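You operate a simulated robot arm through the tools that you are given. There is no shell and no other tool. Be economical: measure what you need, move in short steps, check, and stop when the job is done.

Carry out the task below with a simulated robot arm. There is one attempt and no reset: what you move stays moved.

JOB
Swap the winder's Medium block for the Narrow block.
Fine: the switch stays off while the door is open; Medium block to T29; clamp the new one; shut and latch the door.

Only the result counts: the job must be done as asked and must still hold three seconds after the hand-in. Knocking over, shifting, dropping, spilling or breaking anything else fails it.

ROBOT AND FRAMES
A 6-joint arm with a fingered hand on a trunk, on a base that drives. Base frame: it is fixed to the floor where the robot stands at the start and does not move with it; the origin is under the middle of the robot, x ahead of it, y to its left, z up. Units: m, rad, N and s.
With the tool pointing down near the work surface it reaches from about 0.22 to 0.48 m from the robot's upright axis, wherever it stands. Its first joint turns from -2.897 to 2.897 rad. Places, roughly: door latch [0.2, -0.3, 1.2]; pad at T29 [0.5, 0, 1]; winder door [0.3, -0.2, 1.3]. Payload 2.3 kg.
The TCP is the grasp point between the finger pads, 0.022 m short of the fingertips. In the tool frame z runs along the fingers and y along their closing line. The gripper opens to 0.112 m. The gripper's body begins 0.06 m behind the TCP. The gripper is a hand of 3 fingers: y runs from the thumb to the fingers, the wrist lies at [0, 0, -0.218] in the tool frame, and closing takes about 1.5 s.
Orientation is that of the tool frame in the base frame, as a unit quaternion [x, y, z, w]. With the fingers straight down and closing along the base's y, the tool's x points along the base's -x, its y along +y and its z along -z.

CONTROLS
- The arm moves only by the tool arm_command. Its argument "rows" is a list of rows, each a list of 6 numbers: the shift along the tool's x, y, z in mm, then the turn, a rotation vector about the tool's x, y, z in rad. In form: [[tx, ty, tz, ax, ay, az], ...]. A call has 1 to 12 rows; each row is the pose to reach, as a shift and turn from the pose commanded when the call began, along the tool's axes at that moment. "grip" is the finger opening in mm, from 0 to 112, set as the call begins (left out, the last holds). Each row takes 0.2 s and may step no farther than 0.05 m and 0.15 rad from the row before; otherwise, or with a gripper value out of range, the whole call is refused. A pose out of reach is approached as far as the arm can. The call stops where the force on the tool passes 50 N (or 10 N more than at its start, if that is more) or the arm is blocked; 0.2 s more then pass. The fingers move at their own pace (about 0.072 m/s each) and stop on an object; they squeeze with about 24 N. The grip force told is the motor's: it shows also when the fingers shut on nothing. Time passes only in rows, and 0.2 s behind the last, so rows that repeat a pose let the fingers close. The reply holds the time, the measured pose of the TCP, the force on the tool along the base axes, the opening and the grip force, in the units named above and with some noise, with the torque about the TCP (base axes, N m) and any sound that the robot's microphone picked up.
- Cameras (640 x 400 px; columns grow to the right, rows downward): "scene" is now at [0.0056, 0.1029, 1.5956]; the picture's right is [-0.49, -0.87, 0.00], its down [-0.66, 0.37, -0.65] and it looks along [0.56, -0.32, -0.76] (base axes); focal length 249 px, centre (320, 200). "wrist" rides on the gripper at [0.066, 0.003, -0.08] in the tool frame; the picture's right is [-0.05, 1.00, 0.00], its down [-0.77, -0.04, -0.64] and it looks along [-0.64, -0.03, 0.77] (tool axes); focal length 275 px, centre (320, 200). There is no depth. A picture from a camera that has moved, and an enlarged one, comes with that camera's place and axes in the base frame and with its lens.
- get_image(camera): a new picture of that camera. No time passes.
- slide_trunk(by): slides the trunk up (or, below 0, down) by that many m; the arm and the scene camera ride with it, the base frame stays. It gives what a move gives, with no picture.
- roll_base(legs): drives the robot by 1 to 6 legs, each [ahead, left, turn to the left] in m, m and rad, along the robot's own axes; the way and the turn of a leg run together, so that a leg with both is an arc; at most 1.5 m and 3.142 rad a leg. The arm and the cameras ride along, it lands a little off, and it stops where it bumps. It gives what a move gives.
- curl_fingers(finger1, finger2, thumb_bend): sets how far each is bent, from 0 (flat) to 1 (curled in); at 0.3 the hand is open as for a grip, at 0.7 the pads meet at the TCP. One left out holds its place. A second passes; each finger stops where it meets its share of the squeeze, and holds until it gets a number again. A gripper value or a shape takes the hand back. It gives what a move gives, with no picture; readings hold the bend of each and the force on the fingers (four entries, about 0 where the hand has none), thumb and palm.
- hand_shape(shape): the hand has 3 fingers and takes this shape, open, in about a second: jaw (thumb against the fingers, like two jaws); tri (thumb and two fingers); tip (a fingertip pinch); poke (one finger out to press); point (the index stretched); flat (the hand flat); cup (the hand cupped); fist (a fist). The gripper value then closes the fingers along that shape, each until it touches; the sizes above hold for jaw. It gives what a move gives, with no picture.
- aim_head(pan, tilt): turns the head with the scene camera to pan (to the left, within 2.705 rad either way) and tilt (down, from -0.506 to 1.204), counted from straight ahead of the robot. It gives what a move gives.
- inspect(camera, box): a new picture of the part [left, top, right, bottom] of that camera's present view, enlarged. No time passes.
- finish_job(): hands the job in; it is judged then, once.

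Go step by step. Nothing tells you exact positions but the pictures and the camera data: compare them with the known pose of the tool, close in by small moves and look again before you grip or let go. The budget is 120 turns and 82 pictures, counting those below and the enlarged ones. Unless the task says otherwise, let go and move clear before handing in, and close with one line.

The tools are called after "Call:" as a command line: name --pt "numbers of a row" for each row, then --argument value for the rest, lists and objects as JSON in quotes. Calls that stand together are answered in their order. arm_command: Moves the arm, as the interface text tells. Its arguments: {"type":"object","properties":{"rows":{"type":"array","items":{"type":"array","items":{"type":"number"}}},"grip":{"type":"number"}},"required":["rows"]} The other tools are called the same way: slide_trunk (by) slides the trunk up or down; hand_shape (shape) gives the hand a shape; curl_fingers (finger1, finger2, thumb_bend) moves the fingers one by one; roll_base (legs) drives the base; aim_head (pan, tilt) turns the head that bears the scene camera; get_image (camera) takes a picture; inspect (camera, box) takes an enlarged picture of a part of a camera's view; finish_job () hands the job in.

At the start:

```text
clock: 0.0
ee_pos: [0.3113, -0.0549, 1.0003]
ee_rot: [-0.001, 1.0, 0.0, 0.0]
ft_force: [0.0, 0.5, -1.0]
ft_torque: [-0.04, 0.0, 0.04]
finger_gap: 0.1118
grip_force: 0.0
shape: jaw
bend: [0.3, 0.3, 0.3]
finger forces: [0.0, 0.0, 0.0, 0.0, 0.1, 0.0]
trunk travel left (down, up): [-0.525, 0.065]
robot x, y, heading: [-0.0002, -0.0004, -0.001]
head pan, tilt: [-0.515, 0.867]
```

scene: 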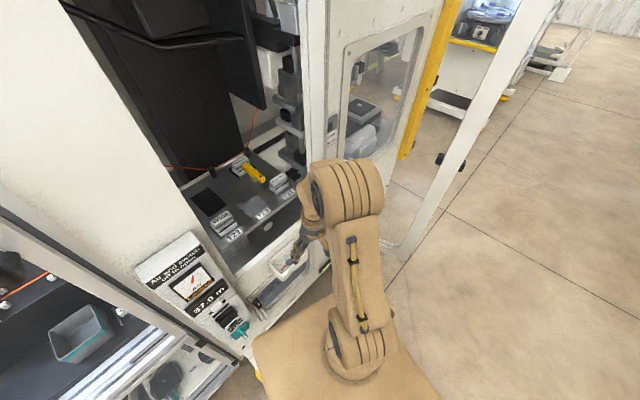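
wrist: 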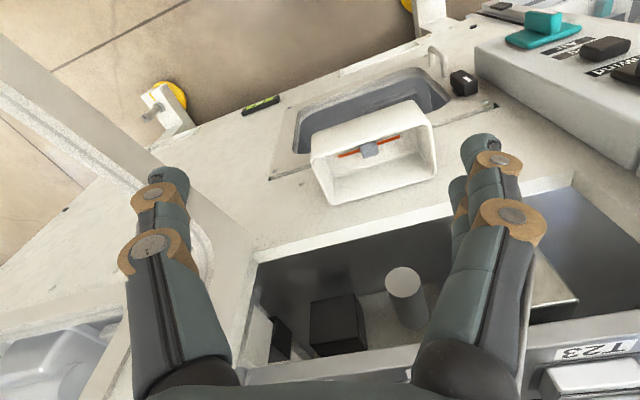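

I see a winder machine with an open bay, blocks on pads, and a control panel. I'll look closer before moving anything.

Call:
inspect --camera "scene" --box '[160, 120, 340, 260]'

Call:
inspect --camera "scene" --box '[120, 220, 340, 370]'

Call:
inspect --camera "scene" --box '[200, 0, 480, 200]'

```text
2.86 times, centred on (250, 190) of scene
camera zoom: at [0.0056, 0.1029, 1.5956], right [-0.49, -0.87, 0.0], down [-0.66, 0.37, -0.65], along [0.56, -0.32, -0.76], focal length 712 px, centre (520, 229)
```

zoom: 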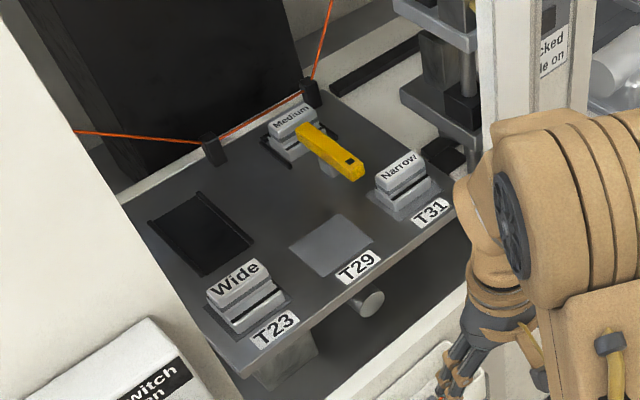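

```text
2.67 times, centred on (230, 295) of scene
camera zoom: at [0.0056, 0.1029, 1.5956], right [-0.49, -0.87, 0.0], down [-0.66, 0.37, -0.65], along [0.56, -0.32, -0.76], focal length 664 px, centre (560, -53)
```

zoom: 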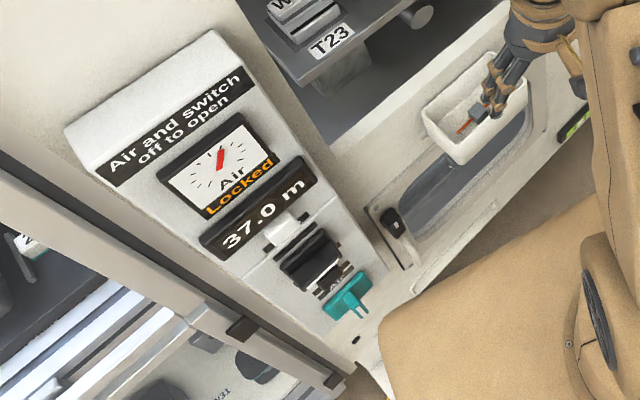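

```text
2.00 times, centred on (340, 100) of scene
camera zoom: at [0.0056, 0.1029, 1.5956], right [-0.49, -0.87, 0.0], down [-0.66, 0.37, -0.65], along [0.56, -0.32, -0.76], focal length 498 px, centre (280, 400)
```

zoom: 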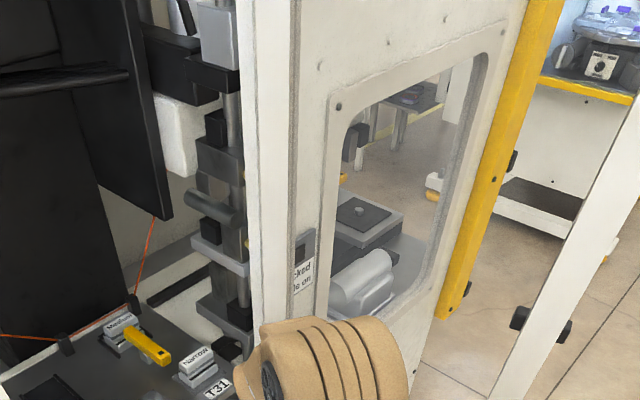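

The machine's panel says "Air and switch off to open" and the gauge shows "Locked". I'll look around to find the door and latch.

Call:
aim_head --pan -0.9 --tilt 0.5

Call:
get_image --camera "scene"

Call:
aim_head --pan 0.0 --tilt 0.5

Call:
get_image --camera "scene"

```text
clock: 0.9
ee_pos: [0.3112, -0.0529, 1.0003]
ee_rot: [0.0, 1.0, 0.0, 0.0]
ft_force: [0.1, -0.2, -0.3]
ft_torque: [0.03, 0.01, 0.0]
finger_gap: 0.1116
grip_force: 0.0
shape: jaw
bend: [0.3, 0.3, 0.3]
finger forces: [0.1, 0.0, 0.0, 0.0, 0.0, 0.1]
trunk travel left (down, up): [-0.525, 0.065]
robot x, y, heading: [0.0001, -0.002, 0.005]
head pan, tilt: [-0.901, 0.499]
```

```text
76 pictures are left
camera scene: at [-0.0051, 0.0697, 1.6268], right [-0.78, -0.62, 0.0], down [-0.3, 0.38, -0.88], along [0.55, -0.69, -0.48], focal length 249 px, centre (320, 200)
```

scene: 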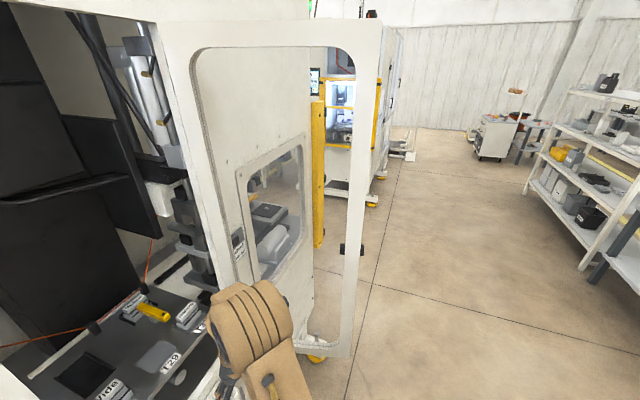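

```text
clock: 2.1
ee_pos: [0.3126, -0.0538, 1.0006]
ee_rot: [0.0, 1.0, 0.0, -0.001]
ft_force: [-0.4, -0.1, 0.3]
ft_torque: [0.03, 0.0, -0.02]
finger_gap: 0.1121
grip_force: 0.0
shape: jaw
bend: [0.3, 0.3, 0.3]
finger forces: [0.1, 0.0, 0.0, 0.0, 0.0, 0.0]
trunk travel left (down, up): [-0.525, 0.065]
robot x, y, heading: [0.0008, 0.0011, 0.0]
head pan, tilt: [0.0, 0.499]
```

```text
75 pictures are left
camera scene: at [0.0292, 0.1408, 1.6269], right [0.0, -1.0, 0.0], down [-0.48, 0.0, -0.88], along [0.88, 0.0, -0.48], focal length 249 px, centre (320, 200)
```

scene: 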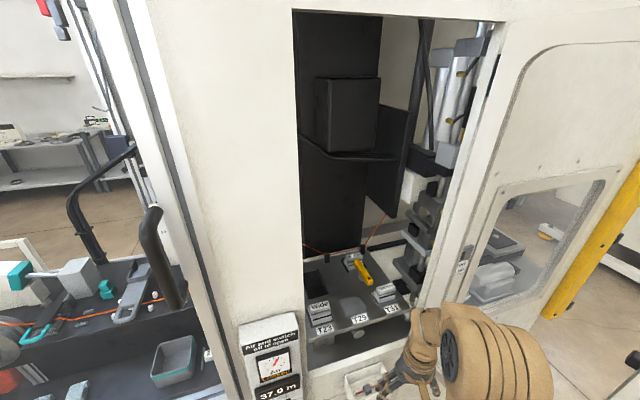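

The door is already open, hinged at the opening's right side. I'll look closely at the panel, the clamp area and the door edge.

Call:
aim_head --pan -0.1 --tilt 0.9

Call:
inspect --camera "scene" --box '[280, 80, 440, 180]'

Call:
inspect --camera "scene" --box '[200, 180, 360, 300]'

Call:
get_image --camera "scene"

```text
clock: 2.9
ee_pos: [0.312, -0.0535, 1.0003]
ee_rot: [0.0, 1.0, 0.0, 0.0]
ft_force: [0.3, 0.6, -0.2]
ft_torque: [0.02, 0.03, 0.03]
finger_gap: 0.112
grip_force: 0.0
shape: jaw
bend: [0.3, 0.3, 0.3]
finger forces: [0.0, 0.0, 0.0, 0.0, 0.0, 0.0]
trunk travel left (down, up): [-0.525, 0.065]
robot x, y, heading: [0.0014, 0.0064, -0.001]
head pan, tilt: [-0.099, 0.901]
```

```text
4.00 times, centred on (360, 130) of scene
camera zoom: at [0.0134, 0.1334, 1.593], right [-0.1, -1.0, 0.0], down [-0.78, 0.08, -0.62], along [0.62, -0.06, -0.78], focal length 996 px, centre (160, 480)
```

zoom: 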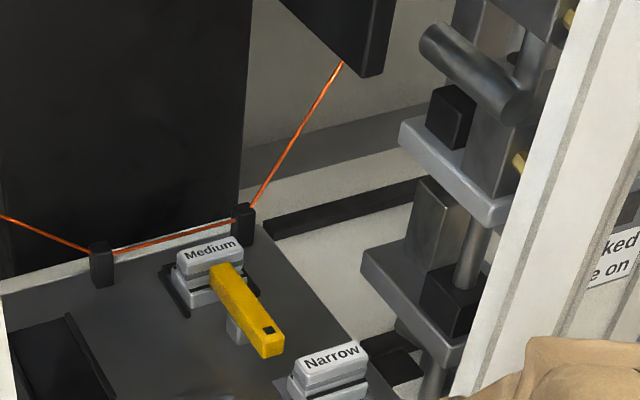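

```text
3.33 times, centred on (280, 240) of scene
camera zoom: at [0.0134, 0.1334, 1.593], right [-0.1, -1.0, 0.0], down [-0.78, 0.08, -0.62], along [0.62, -0.06, -0.78], focal length 830 px, centre (453, 67)
```

zoom: 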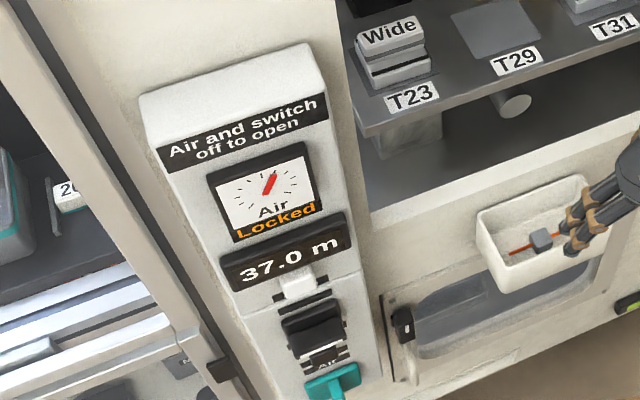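

```text
72 pictures are left
camera scene: at [0.0134, 0.1334, 1.593], right [-0.1, -1.0, 0.0], down [-0.78, 0.08, -0.62], along [0.62, -0.06, -0.78], focal length 249 px, centre (320, 200)
```

scene: 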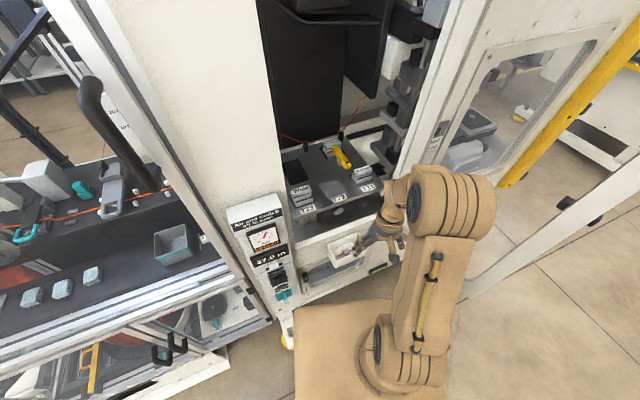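

I want a closer view of the door, its latch and the sticker.

Call:
aim_head --pan -0.9 --tilt 0.6

Call:
inspect --camera "scene" --box '[150, 20, 400, 360]'

Call:
inspect --camera "scene" --box '[310, 180, 400, 240]'

Call:
inspect --camera "scene" --box '[190, 160, 310, 260]'

```text
clock: 4.1
ee_pos: [0.313, -0.0537, 0.9999]
ee_rot: [0.0, 1.0, 0.0, 0.0]
ft_force: [-0.1, 1.0, 0.1]
ft_torque: [-0.01, 0.01, -0.01]
finger_gap: 0.1117
grip_force: 0.1
shape: jaw
bend: [0.3, 0.3, 0.3]
finger forces: [0.1, 0.1, 0.0, 0.1, 0.0, 0.1]
trunk travel left (down, up): [-0.525, 0.065]
robot x, y, heading: [0.0011, -0.0014, -0.002]
head pan, tilt: [-0.901, 0.6]
```

```text
1.18 times, centred on (275, 190) of scene
camera zoom: at [-0.0068, 0.0717, 1.6177], right [-0.78, -0.62, 0.0], down [-0.35, 0.44, -0.82], along [0.51, -0.65, -0.57], focal length 293 px, centre (373, 212)
```

zoom: 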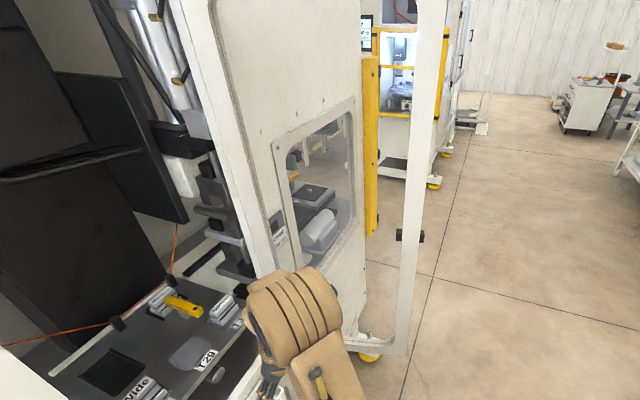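

```text
6.67 times, centred on (355, 210) of scene
camera zoom: at [-0.0068, 0.0717, 1.6177], right [-0.78, -0.62, 0.0], down [-0.35, 0.44, -0.82], along [0.51, -0.65, -0.57], focal length 1660 px, centre (87, 133)
```

zoom: 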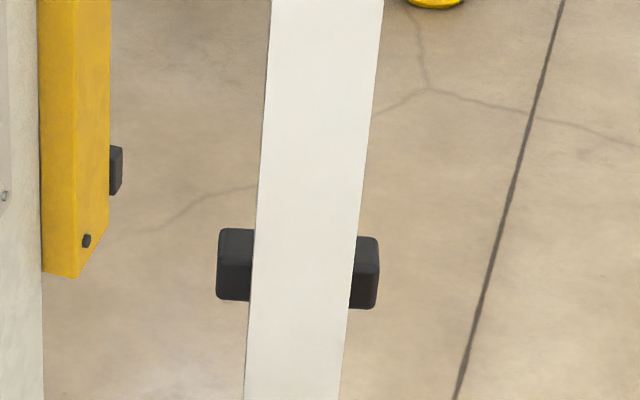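

```text
4.00 times, centred on (250, 210) of scene
camera zoom: at [-0.0068, 0.0717, 1.6177], right [-0.78, -0.62, 0.0], down [-0.35, 0.44, -0.82], along [0.51, -0.65, -0.57], focal length 996 px, centre (600, 160)
```

zoom: 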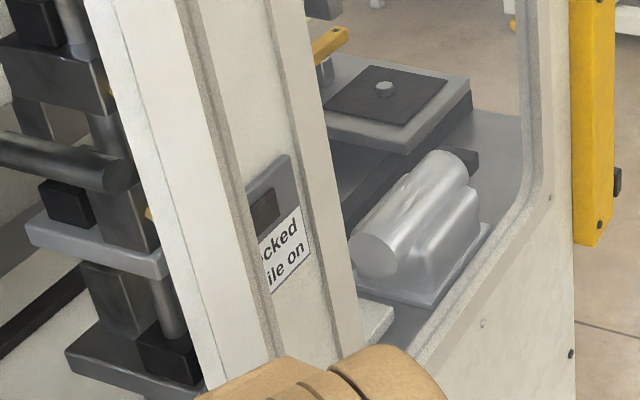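

The frame door stands open, with its black latch on the free edge. I'll check how much room the base has ahead, and look again at the clamp from nearby.

Call:
aim_head --pan -0.2 --tilt 1.204

Call:
get_image --camera "scene"

Call:
arm_command --pt "0 0 -40 0 0 0" --pt "0 0 -80 0 0 0" --pt "0 0 -120 0 0 0"

Call:
get_image --camera "wrist"

```text
clock: 5.1
ee_pos: [0.3113, -0.0537, 0.9987]
ee_rot: [0.0, 1.0, 0.0, 0.001]
ft_force: [0.1, -0.1, -0.5]
ft_torque: [-0.02, 0.0, -0.01]
finger_gap: 0.112
grip_force: 0.0
shape: jaw
bend: [0.3, 0.3, 0.3]
finger forces: [0.0, 0.0, 0.1, 0.1, 0.0, 0.1]
trunk travel left (down, up): [-0.525, 0.065]
robot x, y, heading: [0.0007, -0.0003, 0.002]
head pan, tilt: [-0.201, 1.201]
```

```text
68 pictures are left
camera scene: at [-0.0069, 0.1297, 1.5732], right [-0.2, -0.98, 0.0], down [-0.91, 0.19, -0.36], along [0.36, -0.07, -0.93], focal length 249 px, centre (320, 200)
```

scene: 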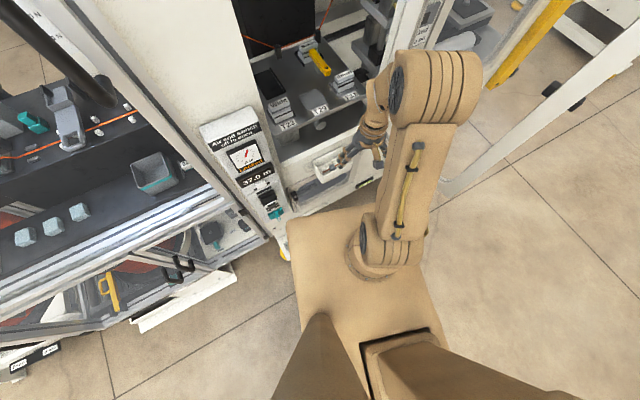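

```text
clock: 5.9
ee_pos: [0.3112, -0.0531, 1.1203]
ee_rot: [0.001, 1.0, 0.0, 0.0]
ft_force: [-0.4, 0.1, 0.3]
ft_torque: [0.0, 0.02, -0.02]
finger_gap: 0.1118
grip_force: 0.0
shape: jaw
bend: [0.3, 0.3, 0.3]
finger forces: [0.1, 0.0, 0.1, 0.0, 0.0, 0.0]
trunk travel left (down, up): [-0.525, 0.065]
robot x, y, heading: [-0.0005, -0.0002, 0.004]
head pan, tilt: [-0.201, 1.201]
```

```text
67 pictures are left
camera wrist: at [0.2426, -0.0499, 1.2018], right [0.05, 1.0, 0.0], down [0.77, -0.04, 0.64], along [0.64, -0.03, -0.77], focal length 275 px, centre (320, 200)
```

wrist: 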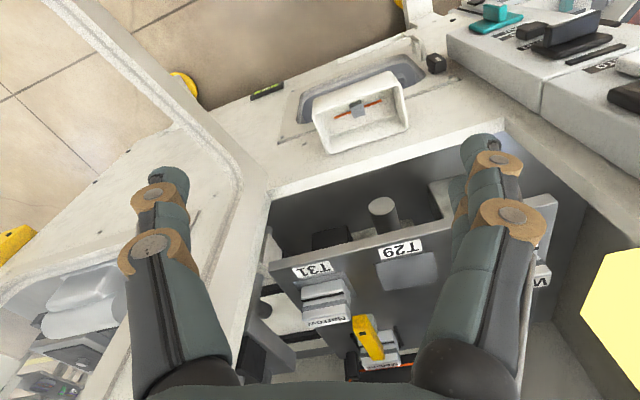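

The machine face appears yawed about 0.33 rad to my left-ahead, with opening from about y≈-0.12 to 0.12. I'll turn square to it and shift right a little, keeping clear of the panel and door.

Call:
roll_base --legs '[[0, 0, 0.33], [0.03, -0.09, 0]]'

Call:
get_image --camera "wrist"

Call:
get_image --camera "scene"

```text
clock: 8.1
ee_pos: [0.368, -0.0253, 1.1196]
ee_rot: [-0.165, 0.986, 0.0, 0.0]
ft_force: [0.2, -0.1, 0.3]
ft_torque: [0.01, 0.02, -0.03]
finger_gap: 0.112
grip_force: 0.1
shape: jaw
bend: [0.3, 0.3, 0.3]
finger forces: [0.1, 0.0, 0.0, 0.0, 0.0, 0.0]
trunk travel left (down, up): [-0.525, 0.065]
robot x, y, heading: [0.0556, -0.0744, 0.336]
head pan, tilt: [-0.201, 1.201]
```

```text
66 pictures are left
camera wrist: at [0.3039, -0.0435, 1.2012], right [-0.28, 0.96, 0.0], down [0.74, 0.22, 0.64], along [0.61, 0.18, -0.77], focal length 275 px, centre (320, 200)
```

wrist: 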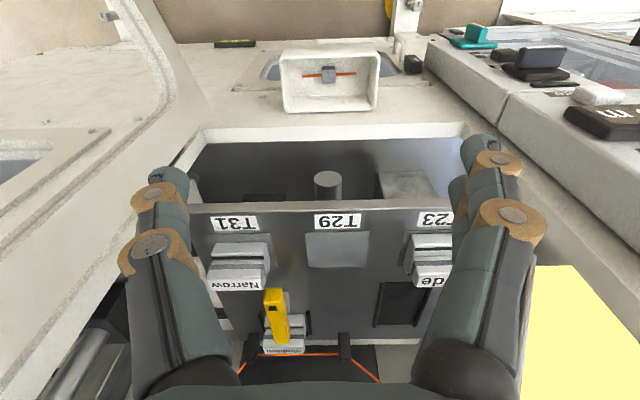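

```text
65 pictures are left
camera scene: at [0.0091, 0.0447, 1.5732], right [0.13, -0.99, 0.0], down [-0.92, -0.12, -0.36], along [0.36, 0.05, -0.93], focal length 249 px, centre (320, 200)
```

scene: 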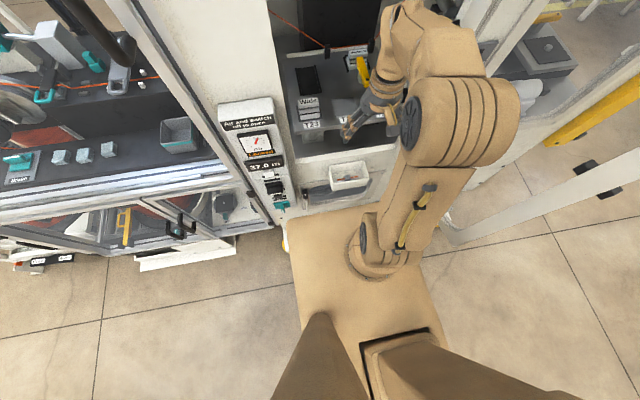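

Now I'm square to the machine. I'll zoom on the clamp and blocks in the wrist view.

Call:
inspect --camera "wrist" --box '[190, 200, 350, 390]'

Call:
inspect --camera "wrist" --box '[400, 0, 640, 150]'

```text
2.11 times, centred on (270, 295) of wrist
camera zoom: at [0.3039, -0.0435, 1.2012], right [-0.28, 0.96, 0.0], down [0.74, 0.22, 0.64], along [0.61, 0.18, -0.77], focal length 580 px, centre (425, 0)
```

zoom: 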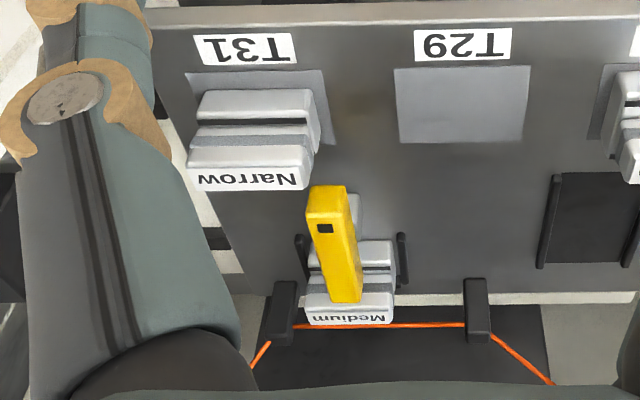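

```text
2.67 times, centred on (520, 75) of wrist
camera zoom: at [0.3039, -0.0435, 1.2012], right [-0.28, 0.96, 0.0], down [0.74, 0.22, 0.64], along [0.61, 0.18, -0.77], focal length 734 px, centre (-213, 533)
```

zoom: 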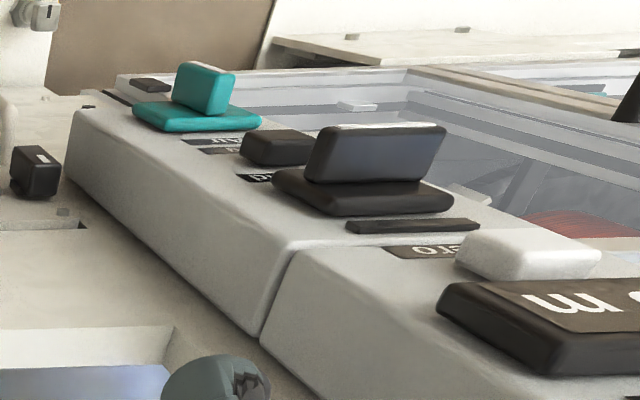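

The clamp lever lies along the machine's depth (near end about [0.589, -0.014, 1.045]). The body has about 12 cm before the tray, so I'll advance 8 cm.

Call:
roll_base --legs '[[0.08, 0.012, -0.03]]'

Call:
get_image --camera "wrist"

Call:
get_image --camera "scene"

```text
clock: 9.2
ee_pos: [0.4427, 0.0039, 1.1189]
ee_rot: [-0.15, 0.989, -0.001, 0.0]
ft_force: [0.3, -0.4, 0.0]
ft_torque: [-0.02, 0.03, 0.02]
finger_gap: 0.1119
grip_force: 0.1
shape: jaw
bend: [0.3, 0.3, 0.3]
finger forces: [0.1, 0.0, 0.0, 0.0, 0.0, 0.1]
trunk travel left (down, up): [-0.525, 0.065]
robot x, y, heading: [0.1344, -0.0372, 0.303]
head pan, tilt: [-0.201, 1.201]
```

```text
62 pictures are left
camera wrist: at [0.3777, -0.0142, 1.2011], right [-0.25, 0.97, 0.0], down [0.75, 0.19, 0.64], along [0.61, 0.16, -0.77], focal length 275 px, centre (320, 200)
```

wrist: 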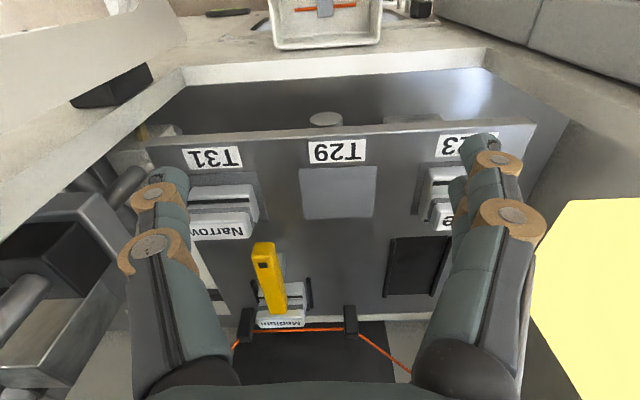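

```text
61 pictures are left
camera scene: at [0.086, 0.0836, 1.5732], right [0.1, -0.99, 0.0], down [-0.93, -0.09, -0.36], along [0.36, 0.04, -0.93], focal length 249 px, centre (320, 200)
```

scene: 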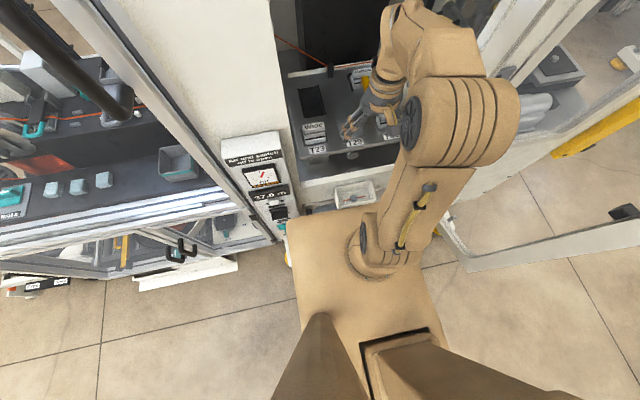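

The hand is now aligned with the machine. I'll move above the lever's near end with fingers partly closed, and look again.

Call:
arm_command --pt "-40 -18 0 0 0 0" --pt "-80 -36 0 0 0 0" --pt "-110 -50 0 0 0 0" --pt "-138 -58 0 0 0 0" --pt "-138 -58 20 0 0 0" --grip 60

Call:
get_image --camera "wrist"

```text
clock: 10.4
ee_pos: [0.5904, -0.0117, 1.1006]
ee_rot: [-0.151, 0.989, 0.0, 0.0]
ft_force: [0.1, 0.4, -0.2]
ft_torque: [0.02, 0.02, 0.01]
finger_gap: 0.0608
grip_force: 0.0
shape: jaw
bend: [0.72, 0.72, 0.7]
finger forces: [0.1, 0.0, 0.1, 0.1, 0.1, 0.0]
trunk travel left (down, up): [-0.525, 0.065]
robot x, y, heading: [0.1304, -0.0381, 0.305]
head pan, tilt: [-0.201, 1.201]
```

```text
60 pictures are left
camera wrist: at [0.5251, -0.0287, 1.1811], right [-0.25, 0.97, 0.0], down [0.75, 0.19, 0.64], along [0.61, 0.16, -0.77], focal length 275 px, centre (320, 200)
```

wrist: 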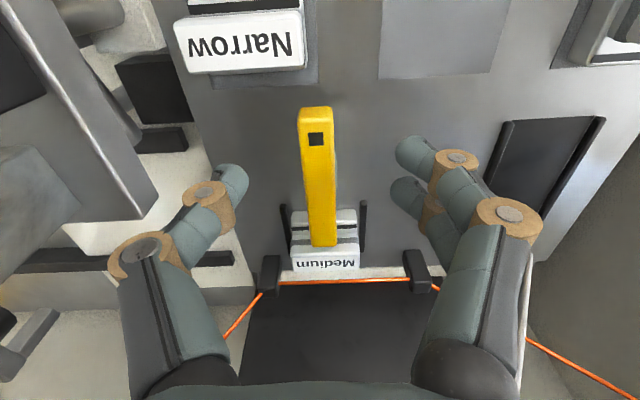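

Well lined up: I'll lower onto the handle and close gently.

Call:
arm_command --pt "0 0 30 0 0 0" --pt "0 0 50 0 0 0" --pt "0 0 60 0 0 0"

Call:
arm_command --pt "0 0 0 0 0 0" --pt "0 0 0 0 0 0" --pt "0 0 0 0 0 0" --pt "0 0 0 0 0 0" --grip 0

Call:
get_image --camera "wrist"

```text
clock: 11.2
ee_pos: [0.5919, -0.0114, 1.0377]
ee_rot: [-0.149, 0.989, -0.001, -0.001]
ft_force: [-0.5, 0.3, -0.1]
ft_torque: [-0.03, 0.03, 0.02]
finger_gap: 0.0606
grip_force: 0.0
shape: jaw
bend: [0.72, 0.72, 0.7]
finger forces: [0.0, 0.0, 0.0, 0.0, 0.1, 0.0]
trunk travel left (down, up): [-0.525, 0.065]
robot x, y, heading: [0.1334, -0.039, 0.299]
head pan, tilt: [-0.201, 1.201]
```

```text
clock: 12.2
ee_pos: [0.5913, -0.0111, 1.0388]
ee_rot: [-0.149, 0.989, 0.0, 0.0]
ft_force: [-1.6, 0.2, -3.8]
ft_torque: [0.01, 0.01, 0.04]
finger_gap: 0.0148
grip_force: 24.2
shape: jaw
bend: [0.72, 0.72, 0.7]
finger forces: [11.1, 10.7, 0.0, 0.0, 21.1, 0.1]
trunk travel left (down, up): [-0.525, 0.065]
robot x, y, heading: [0.1316, -0.0378, 0.305]
head pan, tilt: [-0.201, 1.201]
```

```text
59 pictures are left
camera wrist: at [0.5262, -0.0283, 1.1204], right [-0.25, 0.97, 0.0], down [0.75, 0.19, 0.64], along [0.62, 0.16, -0.77], focal length 275 px, centre (320, 200)
```

wrist: 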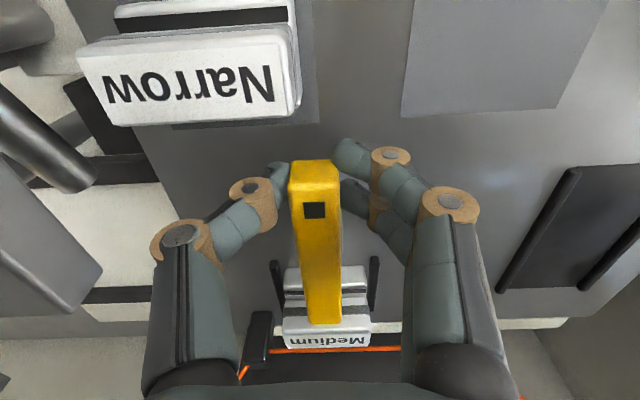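

The lever end is held (15 mm wide). I'll test a small lift to see which way it gives.

Call:
arm_command --pt "0 0 -4 0 0 0" --pt "0 0 -8 0 0 0" --pt "-1 0 -12 0 0 0"

Call:
get_image --camera "wrist"

```text
clock: 13.0
ee_pos: [0.5938, -0.0105, 1.0514]
ee_rot: [-0.15, 0.989, 0.0, -0.001]
ft_force: [-6.5, -0.7, -27.2]
ft_torque: [0.06, 0.14, 0.01]
finger_gap: 0.0124
grip_force: 23.9
shape: jaw
bend: [0.7, 0.71, 0.7]
finger forces: [9.8, 9.6, 0.0, 0.1, 17.9, 0.0]
trunk travel left (down, up): [-0.525, 0.065]
robot x, y, heading: [0.1336, -0.0379, 0.305]
head pan, tilt: [-0.201, 1.201]
```

```text
58 pictures are left
camera wrist: at [0.5289, -0.0283, 1.1322], right [-0.25, 0.97, 0.0], down [0.75, 0.19, 0.63], along [0.61, 0.16, -0.77], focal length 275 px, centre (320, 200)
```

wrist: 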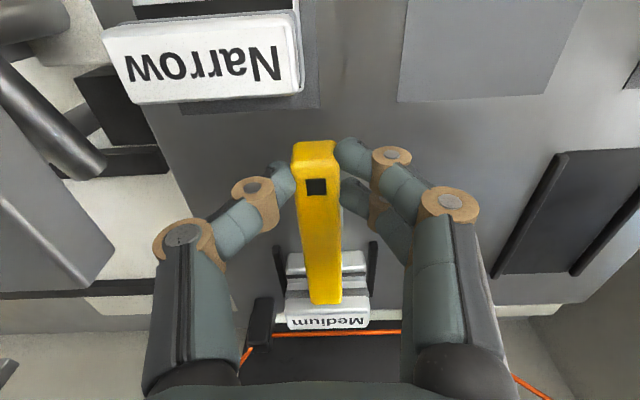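

Lifting met 27 N and the fingers slid, so it may swing sideways instead. I'll go back down and test sideways gently.

Call:
arm_command --pt "0 0 6 0 0 0" --pt "1 0 12 0 0 0"

Call:
arm_command --pt "0 3 0 0 0 0" --pt "0 6 0 0 0 0"

Call:
arm_command --pt "0 -6 0 0 0 0" --pt "0 -9 0 0 0 0" --pt "0 -12 0 0 0 0"

```text
clock: 13.6
ee_pos: [0.5931, -0.0104, 1.045]
ee_rot: [-0.151, 0.989, -0.002, 0.006]
ft_force: [13.0, 4.9, 42.7]
ft_torque: [0.02, -0.21, 0.05]
finger_gap: 0.0186
grip_force: 24.1
shape: jaw
bend: [0.73, 0.73, 0.73]
finger forces: [16.4, 16.2, 0.1, 0.1, 31.9, 0.1]
trunk travel left (down, up): [-0.525, 0.065]
robot x, y, heading: [0.1292, -0.0367, 0.299]
head pan, tilt: [-0.201, 1.201]
```

```text
clock: 14.2
ee_pos: [0.5885, -0.0067, 1.0392]
ee_rot: [-0.149, 0.989, 0.0, 0.0]
ft_force: [4.2, -1.2, 18.5]
ft_torque: [0.03, -0.12, -0.01]
finger_gap: 0.0161
grip_force: 23.9
shape: jaw
bend: [0.74, 0.73, 0.74]
finger forces: [9.7, 17.5, 0.0, 0.0, 23.9, 0.1]
trunk travel left (down, up): [-0.525, 0.065]
robot x, y, heading: [0.1277, -0.0364, 0.297]
head pan, tilt: [-0.201, 1.201]
```

```text
clock: 15.0
ee_pos: [0.5919, -0.0159, 1.041]
ee_rot: [-0.15, 0.989, -0.001, 0.0]
ft_force: [-5.0, 4.7, 10.9]
ft_torque: [0.25, -0.01, 0.34]
finger_gap: 0.0148
grip_force: 24.3
shape: jaw
bend: [0.73, 0.72, 0.73]
finger forces: [15.2, 18.8, 0.1, 0.0, 19.0, 0.1]
trunk travel left (down, up): [-0.525, 0.065]
robot x, y, heading: [0.1305, -0.0412, 0.304]
head pan, tilt: [-0.201, 1.201]
```

Call:
get_image --camera "wrist"

```text
57 pictures are left
camera wrist: at [0.5253, -0.0336, 1.1217], right [-0.25, 0.97, 0.0], down [0.75, 0.2, 0.64], along [0.62, 0.16, -0.77], focal length 275 px, centre (320, 200)
```

wrist: 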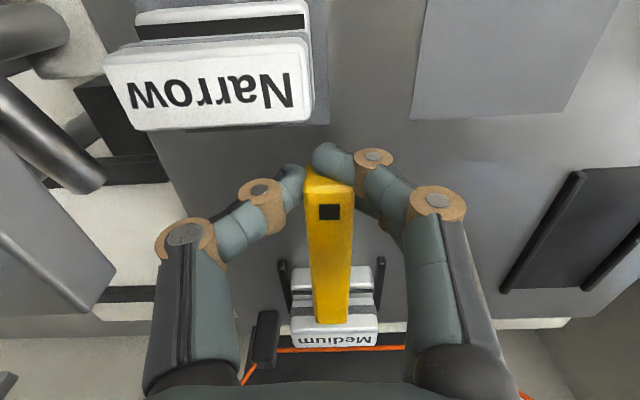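

The bar resists sideways motion. I'll release it, rise, and view the clamp from the side to learn its mechanism.

Call:
arm_command --pt "0 0 0 0 0 0" --pt "0 0 0 0 0 0" --pt "0 0 0 0 0 0" --pt "0 6 0 0 0 0" --pt "0 6 -40 0 0 0" --pt "0 6 -80 0 0 0" --pt "20 40 -80 0 0 0" --pt "40 80 -80 0 0 0" --grip 60

Call:
arm_command --pt "0 0 0 0 -0.15 0" --pt "0 0 0 0 -0.3 0" --pt "0 0 0 0 -0.45 0" --pt "0 0 0 0 -0.6 0" --pt "0 0 0 0 -0.75 0" --pt "0 0 30 0 -0.75 0"

Call:
get_image --camera "wrist"

```text
clock: 16.8
ee_pos: [0.5301, 0.0484, 1.119]
ee_rot: [-0.149, 0.989, 0.0, 0.0]
ft_force: [0.8, 0.0, -1.1]
ft_torque: [-0.01, 0.0, 0.05]
finger_gap: 0.0594
grip_force: 0.0
shape: jaw
bend: [0.72, 0.72, 0.7]
finger forces: [0.0, 0.1, 0.0, 0.0, 0.0, 0.0]
trunk travel left (down, up): [-0.525, 0.065]
robot x, y, heading: [0.1325, -0.0421, 0.304]
head pan, tilt: [-0.201, 1.201]
```

```text
clock: 18.2
ee_pos: [0.5344, 0.0501, 1.1064]
ee_rot: [-0.139, 0.921, 0.053, 0.361]
ft_force: [0.0, 0.5, 0.2]
ft_torque: [-0.05, 0.06, -0.01]
finger_gap: 0.0593
grip_force: 0.1
shape: jaw
bend: [0.72, 0.72, 0.7]
finger forces: [0.1, 0.1, 0.0, 0.0, 0.0, 0.1]
out of reach, approached as far as the arm can: row 6
trunk travel left (down, up): [-0.525, 0.065]
robot x, y, heading: [0.1329, -0.0411, 0.302]
head pan, tilt: [-0.201, 1.201]
```

```text
56 pictures are left
camera wrist: at [0.4334, 0.0215, 1.1216], right [-0.26, 0.96, 0.03], down [0.14, 0.01, 0.99], along [0.95, 0.26, -0.14], focal length 275 px, centre (320, 200)
```

wrist: 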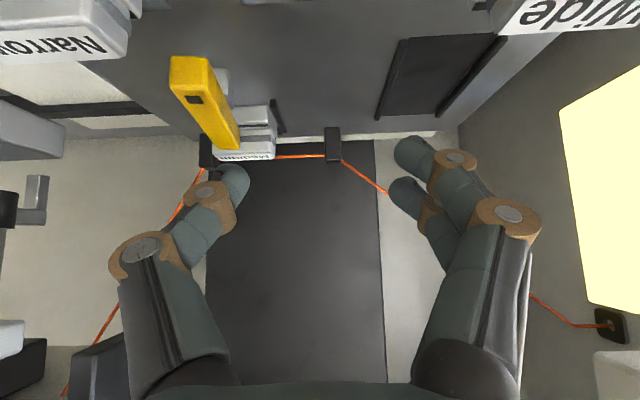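

Call:
slide_trunk --by -0.05

Call:
inspect --camera "wrist" --box '[100, 0, 340, 160]'

```text
clock: 19.1
ee_pos: [0.5347, 0.0493, 1.0565]
ee_rot: [-0.139, 0.921, 0.054, 0.36]
ft_force: [0.2, 0.4, 0.4]
ft_torque: [0.0, 0.01, 0.02]
finger_gap: 0.0594
grip_force: 0.1
shape: jaw
bend: [0.72, 0.72, 0.7]
finger forces: [0.0, 0.0, 0.0, 0.0, 0.0, 0.0]
trunk travel left (down, up): [-0.475, 0.115]
robot x, y, heading: [0.1314, -0.0402, 0.3]
head pan, tilt: [-0.201, 1.201]
```

```text
2.50 times, centred on (220, 80) of wrist
camera zoom: at [0.4332, 0.0217, 1.0719], right [-0.26, 0.96, 0.03], down [0.14, 0.01, 0.99], along [0.95, 0.26, -0.14], focal length 688 px, centre (570, 500)
```

zoom: 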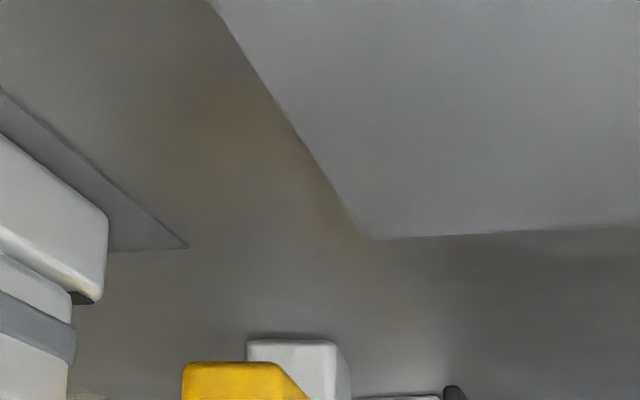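

Call:
inspect --camera "wrist" --box '[120, 110, 320, 235]'

```text
3.20 times, centred on (220, 172) of wrist
camera zoom: at [0.4332, 0.0217, 1.0719], right [-0.26, 0.96, 0.03], down [0.14, 0.01, 0.99], along [0.95, 0.26, -0.14], focal length 881 px, centre (640, 288)
```

zoom: 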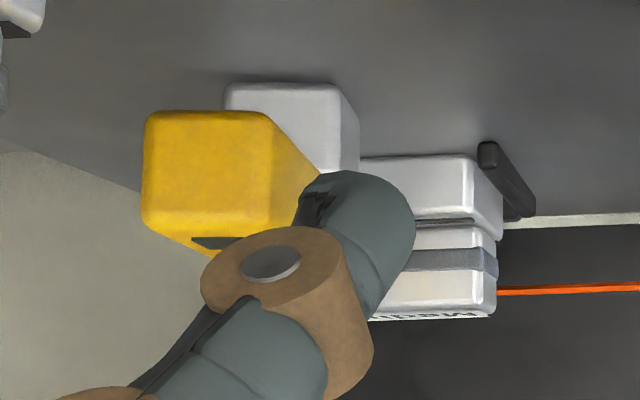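

The bar sits on a post in front of the block, so a swivel about the post looks most likely. I'll return upright and regrip the handle, then try turning it with a proper arc.

Call:
slide_trunk --by 0.05

Call:
arm_command --pt "0 0 0 0 0.15 0" --pt "0 0 0 0 0.3 0" --pt "0 0 0 0 0.45 0" --pt "0 0 0 0 0.6 0" --pt "0 0 0 0 0.75 0"

```text
clock: 20.0
ee_pos: [0.5337, 0.0489, 1.1074]
ee_rot: [-0.138, 0.921, 0.054, 0.36]
ft_force: [0.1, 0.1, -0.4]
ft_torque: [-0.01, -0.04, -0.01]
finger_gap: 0.0593
grip_force: 0.1
shape: jaw
bend: [0.72, 0.72, 0.7]
finger forces: [0.0, 0.1, 0.1, 0.0, 0.1, 0.0]
trunk travel left (down, up): [-0.525, 0.065]
robot x, y, heading: [0.1292, -0.0393, 0.294]
head pan, tilt: [-0.201, 1.201]
```

```text
clock: 21.2
ee_pos: [0.5341, 0.0498, 1.1066]
ee_rot: [-0.149, 0.989, -0.002, -0.002]
ft_force: [-0.7, 0.3, 0.7]
ft_torque: [0.02, 0.02, 0.0]
finger_gap: 0.0595
grip_force: 0.1
shape: jaw
bend: [0.72, 0.72, 0.7]
finger forces: [0.1, 0.0, 0.0, 0.0, 0.0, 0.0]
out of reach, approached as far as the arm can: row 1
trunk travel left (down, up): [-0.525, 0.065]
robot x, y, heading: [0.1303, -0.0411, 0.3]
head pan, tilt: [-0.201, 1.201]
```

Call:
arm_command --pt "-10 -40 0 0 0 0" --pt "-33 -76 0 0 0 0" --pt "-33 -76 40 0 0 0" --pt "-33 -76 70 0 0 0" --grip 60

Call:
arm_command --pt "0 0 0 0 0 0" --pt "0 0 0 0 0 0" --pt "0 0 0 0 0 0" --pt "0 0 0 0 0 0" --grip 0

Call:
arm_command --pt "0 4 0 0 0 0.08" --pt "-0.5 8 0 0 0 0.16" --pt "-1.5 12 0 0 0 0.24" --pt "-2.5 15 0 0 0 0.3"

Call:
get_image --camera "wrist"

```text
clock: 22.2
ee_pos: [0.589, -0.0141, 1.0372]
ee_rot: [-0.149, 0.989, 0.0, -0.002]
ft_force: [-0.4, 0.4, 0.1]
ft_torque: [-0.02, 0.0, -0.02]
finger_gap: 0.0596
grip_force: 0.0
shape: jaw
bend: [0.72, 0.72, 0.7]
finger forces: [0.0, 0.0, 0.1, 0.0, 0.0, 0.0]
trunk travel left (down, up): [-0.525, 0.065]
robot x, y, heading: [0.134, -0.0418, 0.301]
head pan, tilt: [-0.201, 1.201]
```

```text
clock: 23.2
ee_pos: [0.5882, -0.0119, 1.0369]
ee_rot: [-0.149, 0.989, 0.0, -0.002]
ft_force: [-1.2, 0.5, -3.0]
ft_torque: [0.04, 0.02, 0.03]
finger_gap: 0.0051
grip_force: 24.3
shape: jaw
bend: [0.64, 0.73, 0.7]
finger forces: [1.7, 13.5, 0.0, 0.1, 19.3, 0.0]
trunk travel left (down, up): [-0.525, 0.065]
robot x, y, heading: [0.1282, -0.0369, 0.303]
head pan, tilt: [-0.201, 1.201]
```

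```text
clock: 24.2
ee_pos: [0.5845, 0.0014, 1.0371]
ee_rot: [0.0, 1.0, -0.001, -0.002]
ft_force: [2.4, 0.2, 3.0]
ft_torque: [0.05, -0.04, 0.01]
finger_gap: 0.005
grip_force: 24.3
shape: jaw
bend: [0.64, 0.73, 0.71]
finger forces: [1.1, 14.5, 0.0, 0.0, 20.0, 0.1]
trunk travel left (down, up): [-0.525, 0.065]
robot x, y, heading: [0.1283, -0.0406, 0.303]
head pan, tilt: [-0.201, 1.201]
```

```text
53 pictures are left
camera wrist: at [0.5186, 0.0052, 1.1184], right [0.05, 1.0, 0.0], down [0.77, -0.04, 0.63], along [0.63, -0.03, -0.77], focal length 275 px, centre (320, 200)
```

wrist: 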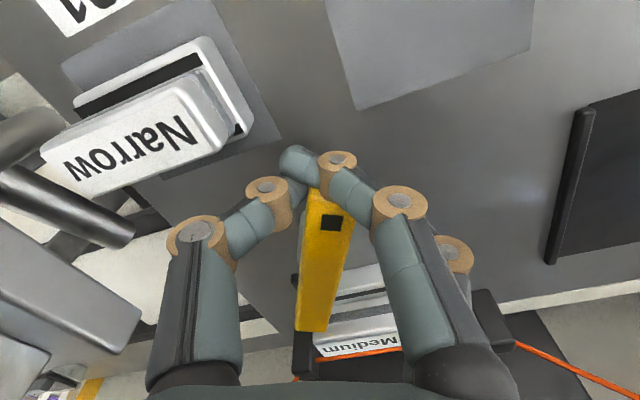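

The lever did swivel (bar now angled relative to the block). I'll continue turning it along the arc.

Call:
arm_command --pt "-3 7 0 0 0 0.15" --pt "-6 14 0 0 0 0.3" --pt "-9 21 0 0 0 0.45" --pt "-12 27 0 0 0 0.6" --pt "-16 33 0 0 0 0.75"

Call:
get_image --camera "wrist"

```text
clock: 25.4
ee_pos: [0.6034, 0.0348, 1.0367]
ee_rot: [0.368, 0.93, -0.002, 0.0]
ft_force: [-1.2, 2.0, -2.0]
ft_torque: [0.05, -0.06, 0.01]
finger_gap: 0.0049
grip_force: 23.8
shape: jaw
bend: [0.64, 0.73, 0.71]
finger forces: [0.7, 14.2, 0.0, 0.0, 20.0, 0.1]
trunk travel left (down, up): [-0.525, 0.065]
robot x, y, heading: [0.1304, -0.0374, 0.301]
head pan, tilt: [-0.201, 1.201]
```

```text
52 pictures are left
camera wrist: at [0.5546, 0.0824, 1.1184], right [0.72, 0.7, 0.0], down [0.54, -0.55, 0.64], along [0.44, -0.46, -0.77], focal length 275 px, centre (320, 200)
```

wrist: 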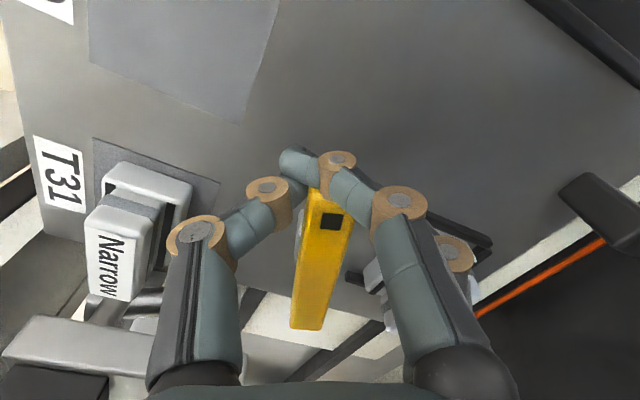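

It turns freely; another half radian, then let go and look.

Call:
arm_command --pt "-2 7 0 0 0 0.14" --pt "-4 14 0 0 0 0.28" --pt "-6 21 0 0 0 0.42" --pt "-8 25 0 0 0 0.52"

Call:
arm_command --pt "0 0 0 0 0 0" --pt "0 0 0 0 0 0" --pt "0 0 0 0 0 0" --pt "0 0 -40 0 0 0" --pt "0 0 -80 0 0 0" --pt "0 0 -100 0 0 0" --grip 50

Call:
arm_command --pt "0 0 0 0 0 -0.15" --pt "0 0 0 0 0 -0.3" --pt "0 0 0 0 0 -0.45" --pt "0 0 0 0 0 -0.6" --pt "0 0 0 0 0 -0.75" --pt "0 0 0 0 0 -0.9" --pt "0 0 0 0 0 -1.05" --pt "0 0 0 0 0 -1.2" --pt "0 0 0 0 0 -1.35" --pt "0 0 0 0 0 -1.5" --pt "0 0 0 0 0 -1.57" --grip 90

Call:
get_image --camera "wrist"

```text
clock: 26.4
ee_pos: [0.6156, 0.0443, 1.0375]
ee_rot: [0.595, 0.804, 0.0, 0.0]
ft_force: [-3.1, -14.1, 6.7]
ft_torque: [-0.19, 0.01, 0.31]
finger_gap: 0.0056
grip_force: 24.2
shape: jaw
bend: [0.64, 0.73, 0.71]
finger forces: [0.2, 14.4, 0.0, 0.0, 27.4, 0.0]
out of reach, approached as far as the arm can: row 3, 4
trunk travel left (down, up): [-0.525, 0.065]
robot x, y, heading: [0.1286, -0.0414, 0.303]
head pan, tilt: [-0.201, 1.201]
```

```text
clock: 27.8
ee_pos: [0.5941, 0.0572, 1.109]
ee_rot: [0.594, 0.805, -0.001, -0.001]
ft_force: [0.3, 0.6, 0.8]
ft_torque: [-0.01, 0.02, 0.01]
finger_gap: 0.0497
grip_force: 0.0
shape: jaw
bend: [0.73, 0.73, 0.7]
finger forces: [0.1, 0.0, 0.0, 0.0, 0.1, 0.0]
out of reach, approached as far as the arm can: row 4, 5, 6
trunk travel left (down, up): [-0.525, 0.065]
robot x, y, heading: [0.1287, -0.0381, 0.302]
head pan, tilt: [-0.201, 1.201]
```

```text
clock: 30.2
ee_pos: [0.5938, 0.0607, 1.1093]
ee_rot: [-0.15, 0.989, 0.001, 0.0]
ft_force: [-0.3, -0.2, 0.2]
ft_torque: [0.0, 0.01, 0.01]
finger_gap: 0.0898
grip_force: 0.0
shape: jaw
bend: [0.59, 0.59, 0.55]
finger forces: [0.1, 0.1, 0.1, 0.0, 0.0, 0.1]
out of reach, approached as far as the arm can: row 6, 7, 8, 9, 10, 11
trunk travel left (down, up): [-0.525, 0.065]
robot x, y, heading: [0.1323, -0.0396, 0.303]
head pan, tilt: [-0.201, 1.201]
```

```text
51 pictures are left
camera wrist: at [0.5287, 0.0433, 1.1906], right [-0.25, 0.97, 0.0], down [0.75, 0.19, 0.64], along [0.62, 0.16, -0.77], focal length 275 px, centre (320, 200)
```

wrist: 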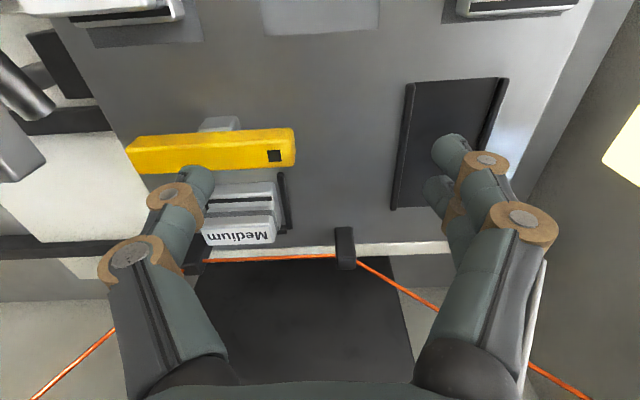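

The lever now stands across, clear of the Medium block (about [0.694, 0.019], top z≈1.042). I'll pitch the hand forward for reach and move above it with open fingers.

Call:
arm_command --pt "-10 -18 0 0 -0.15 0" --pt "-25 -36 0 0 -0.3 0" --pt "-45 -53 0 0 -0.45 0" --pt "-65 -69 0 0 -0.6 0" --pt "-83 -69 20 0 -0.6 0" --grip 95

Call:
get_image --camera "wrist"

```text
clock: 31.4
ee_pos: [0.7316, 0.0188, 1.0987]
ee_rot: [-0.144, 0.945, 0.043, 0.29]
ft_force: [0.8, 0.2, -0.5]
ft_torque: [-0.01, -0.02, 0.0]
finger_gap: 0.0947
grip_force: 0.3
shape: jaw
bend: [0.55, 0.55, 0.5]
finger forces: [0.0, 0.2, 0.0, 0.0, 0.0, 0.0]
out of reach, approached as far as the arm can: row 1, 2, 3, 4, 5
trunk travel left (down, up): [-0.525, 0.065]
robot x, y, heading: [0.1321, -0.0362, 0.299]
head pan, tilt: [-0.201, 1.201]
```

```text
50 pictures are left
camera wrist: at [0.634, -0.008, 1.1292], right [-0.26, 0.97, 0.03], down [0.28, 0.05, 0.96], along [0.92, 0.25, -0.28], focal length 275 px, centre (320, 200)
```

wrist: 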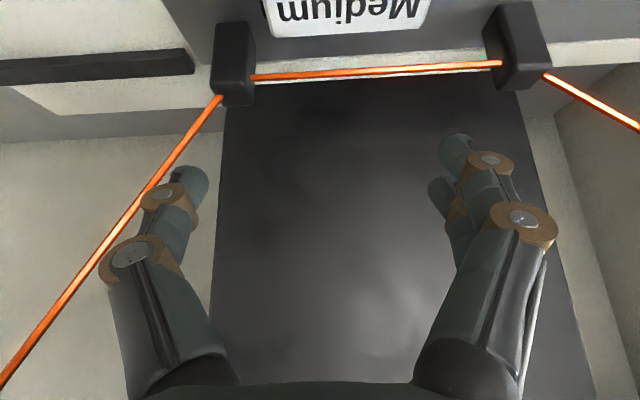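

The hand overshot forward (commanded pose had been clipped). I'll draw back over the block and re-measure.

Call:
arm_command --pt "15 5 -10 0 0 0" --pt "30 10 -20 0 0 0" --pt "30 10 -20 0 0 0"

Call:
get_image --camera "wrist"

```text
clock: 32.2
ee_pos: [0.7285, 0.0172, 1.1063]
ee_rot: [-0.143, 0.945, 0.044, 0.29]
ft_force: [-0.1, -0.4, -0.1]
ft_torque: [-0.02, 0.02, 0.02]
finger_gap: 0.0947
grip_force: 0.0
shape: jaw
bend: [0.55, 0.55, 0.5]
finger forces: [0.0, 0.0, 0.1, 0.0, 0.0, 0.0]
out of reach, approached as far as the arm can: row 1, 2, 3
trunk travel left (down, up): [-0.525, 0.065]
robot x, y, heading: [0.1342, -0.0378, 0.3]
head pan, tilt: [-0.201, 1.201]
```

```text
49 pictures are left
camera wrist: at [0.6315, -0.0091, 1.1371], right [-0.26, 0.97, 0.03], down [0.28, 0.05, 0.96], along [0.92, 0.26, -0.28], focal length 275 px, centre (320, 200)
```

wrist: 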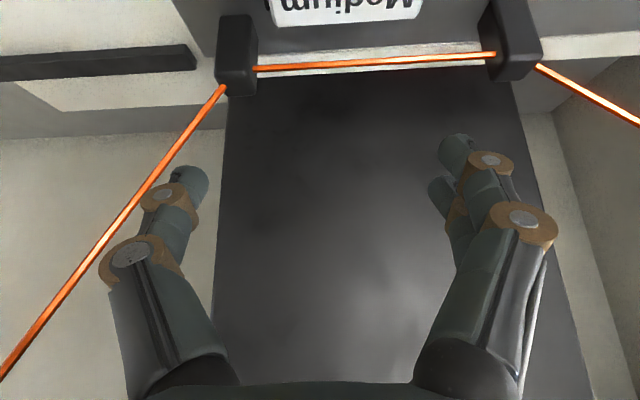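

Call:
arm_command --pt "20 5 -10 0 0 0" --pt "40 10 -20 0 0 0" --pt "40 10 -20 0 0 0"

```text
clock: 33.0
ee_pos: [0.7005, 0.0156, 1.1036]
ee_rot: [-0.146, 0.945, 0.044, 0.29]
ft_force: [0.2, 0.2, 0.0]
ft_torque: [-0.01, 0.02, 0.0]
finger_gap: 0.0948
grip_force: 0.0
shape: jaw
bend: [0.55, 0.55, 0.5]
finger forces: [0.0, 0.0, 0.0, 0.1, 0.0, 0.0]
out of reach, approached as far as the arm can: row 1, 2
trunk travel left (down, up): [-0.525, 0.065]
robot x, y, heading: [0.129, -0.0369, 0.305]
head pan, tilt: [-0.201, 1.201]
```

Call:
arm_command --pt "12 3 12 0 0 0" --pt "22.7 5 24.4 0 0 0"

Call:
get_image --camera "wrist"

```text
clock: 33.6
ee_pos: [0.6765, 0.0186, 1.0669]
ee_rot: [-0.143, 0.945, 0.044, 0.29]
ft_force: [-0.4, 0.4, -0.5]
ft_torque: [0.01, -0.01, -0.04]
finger_gap: 0.0948
grip_force: 0.1
shape: jaw
bend: [0.55, 0.55, 0.5]
finger forces: [0.1, 0.1, 0.0, 0.0, 0.0, 0.1]
trunk travel left (down, up): [-0.525, 0.065]
robot x, y, heading: [0.128, -0.0387, 0.297]
head pan, tilt: [-0.201, 1.201]
```

```text
48 pictures are left
camera wrist: at [0.5793, -0.0089, 1.097], right [-0.26, 0.97, 0.03], down [0.28, 0.05, 0.96], along [0.93, 0.25, -0.28], focal length 275 px, centre (320, 200)
```

wrist: 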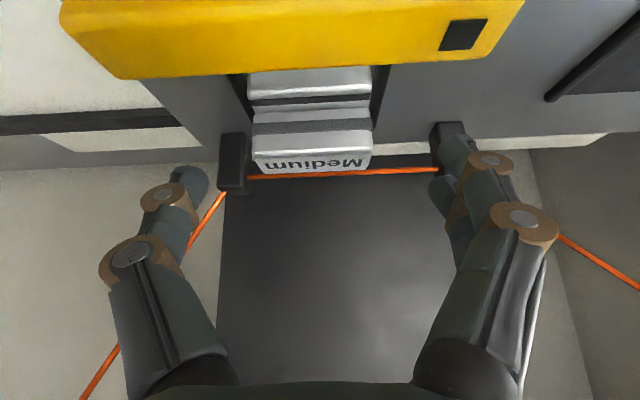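

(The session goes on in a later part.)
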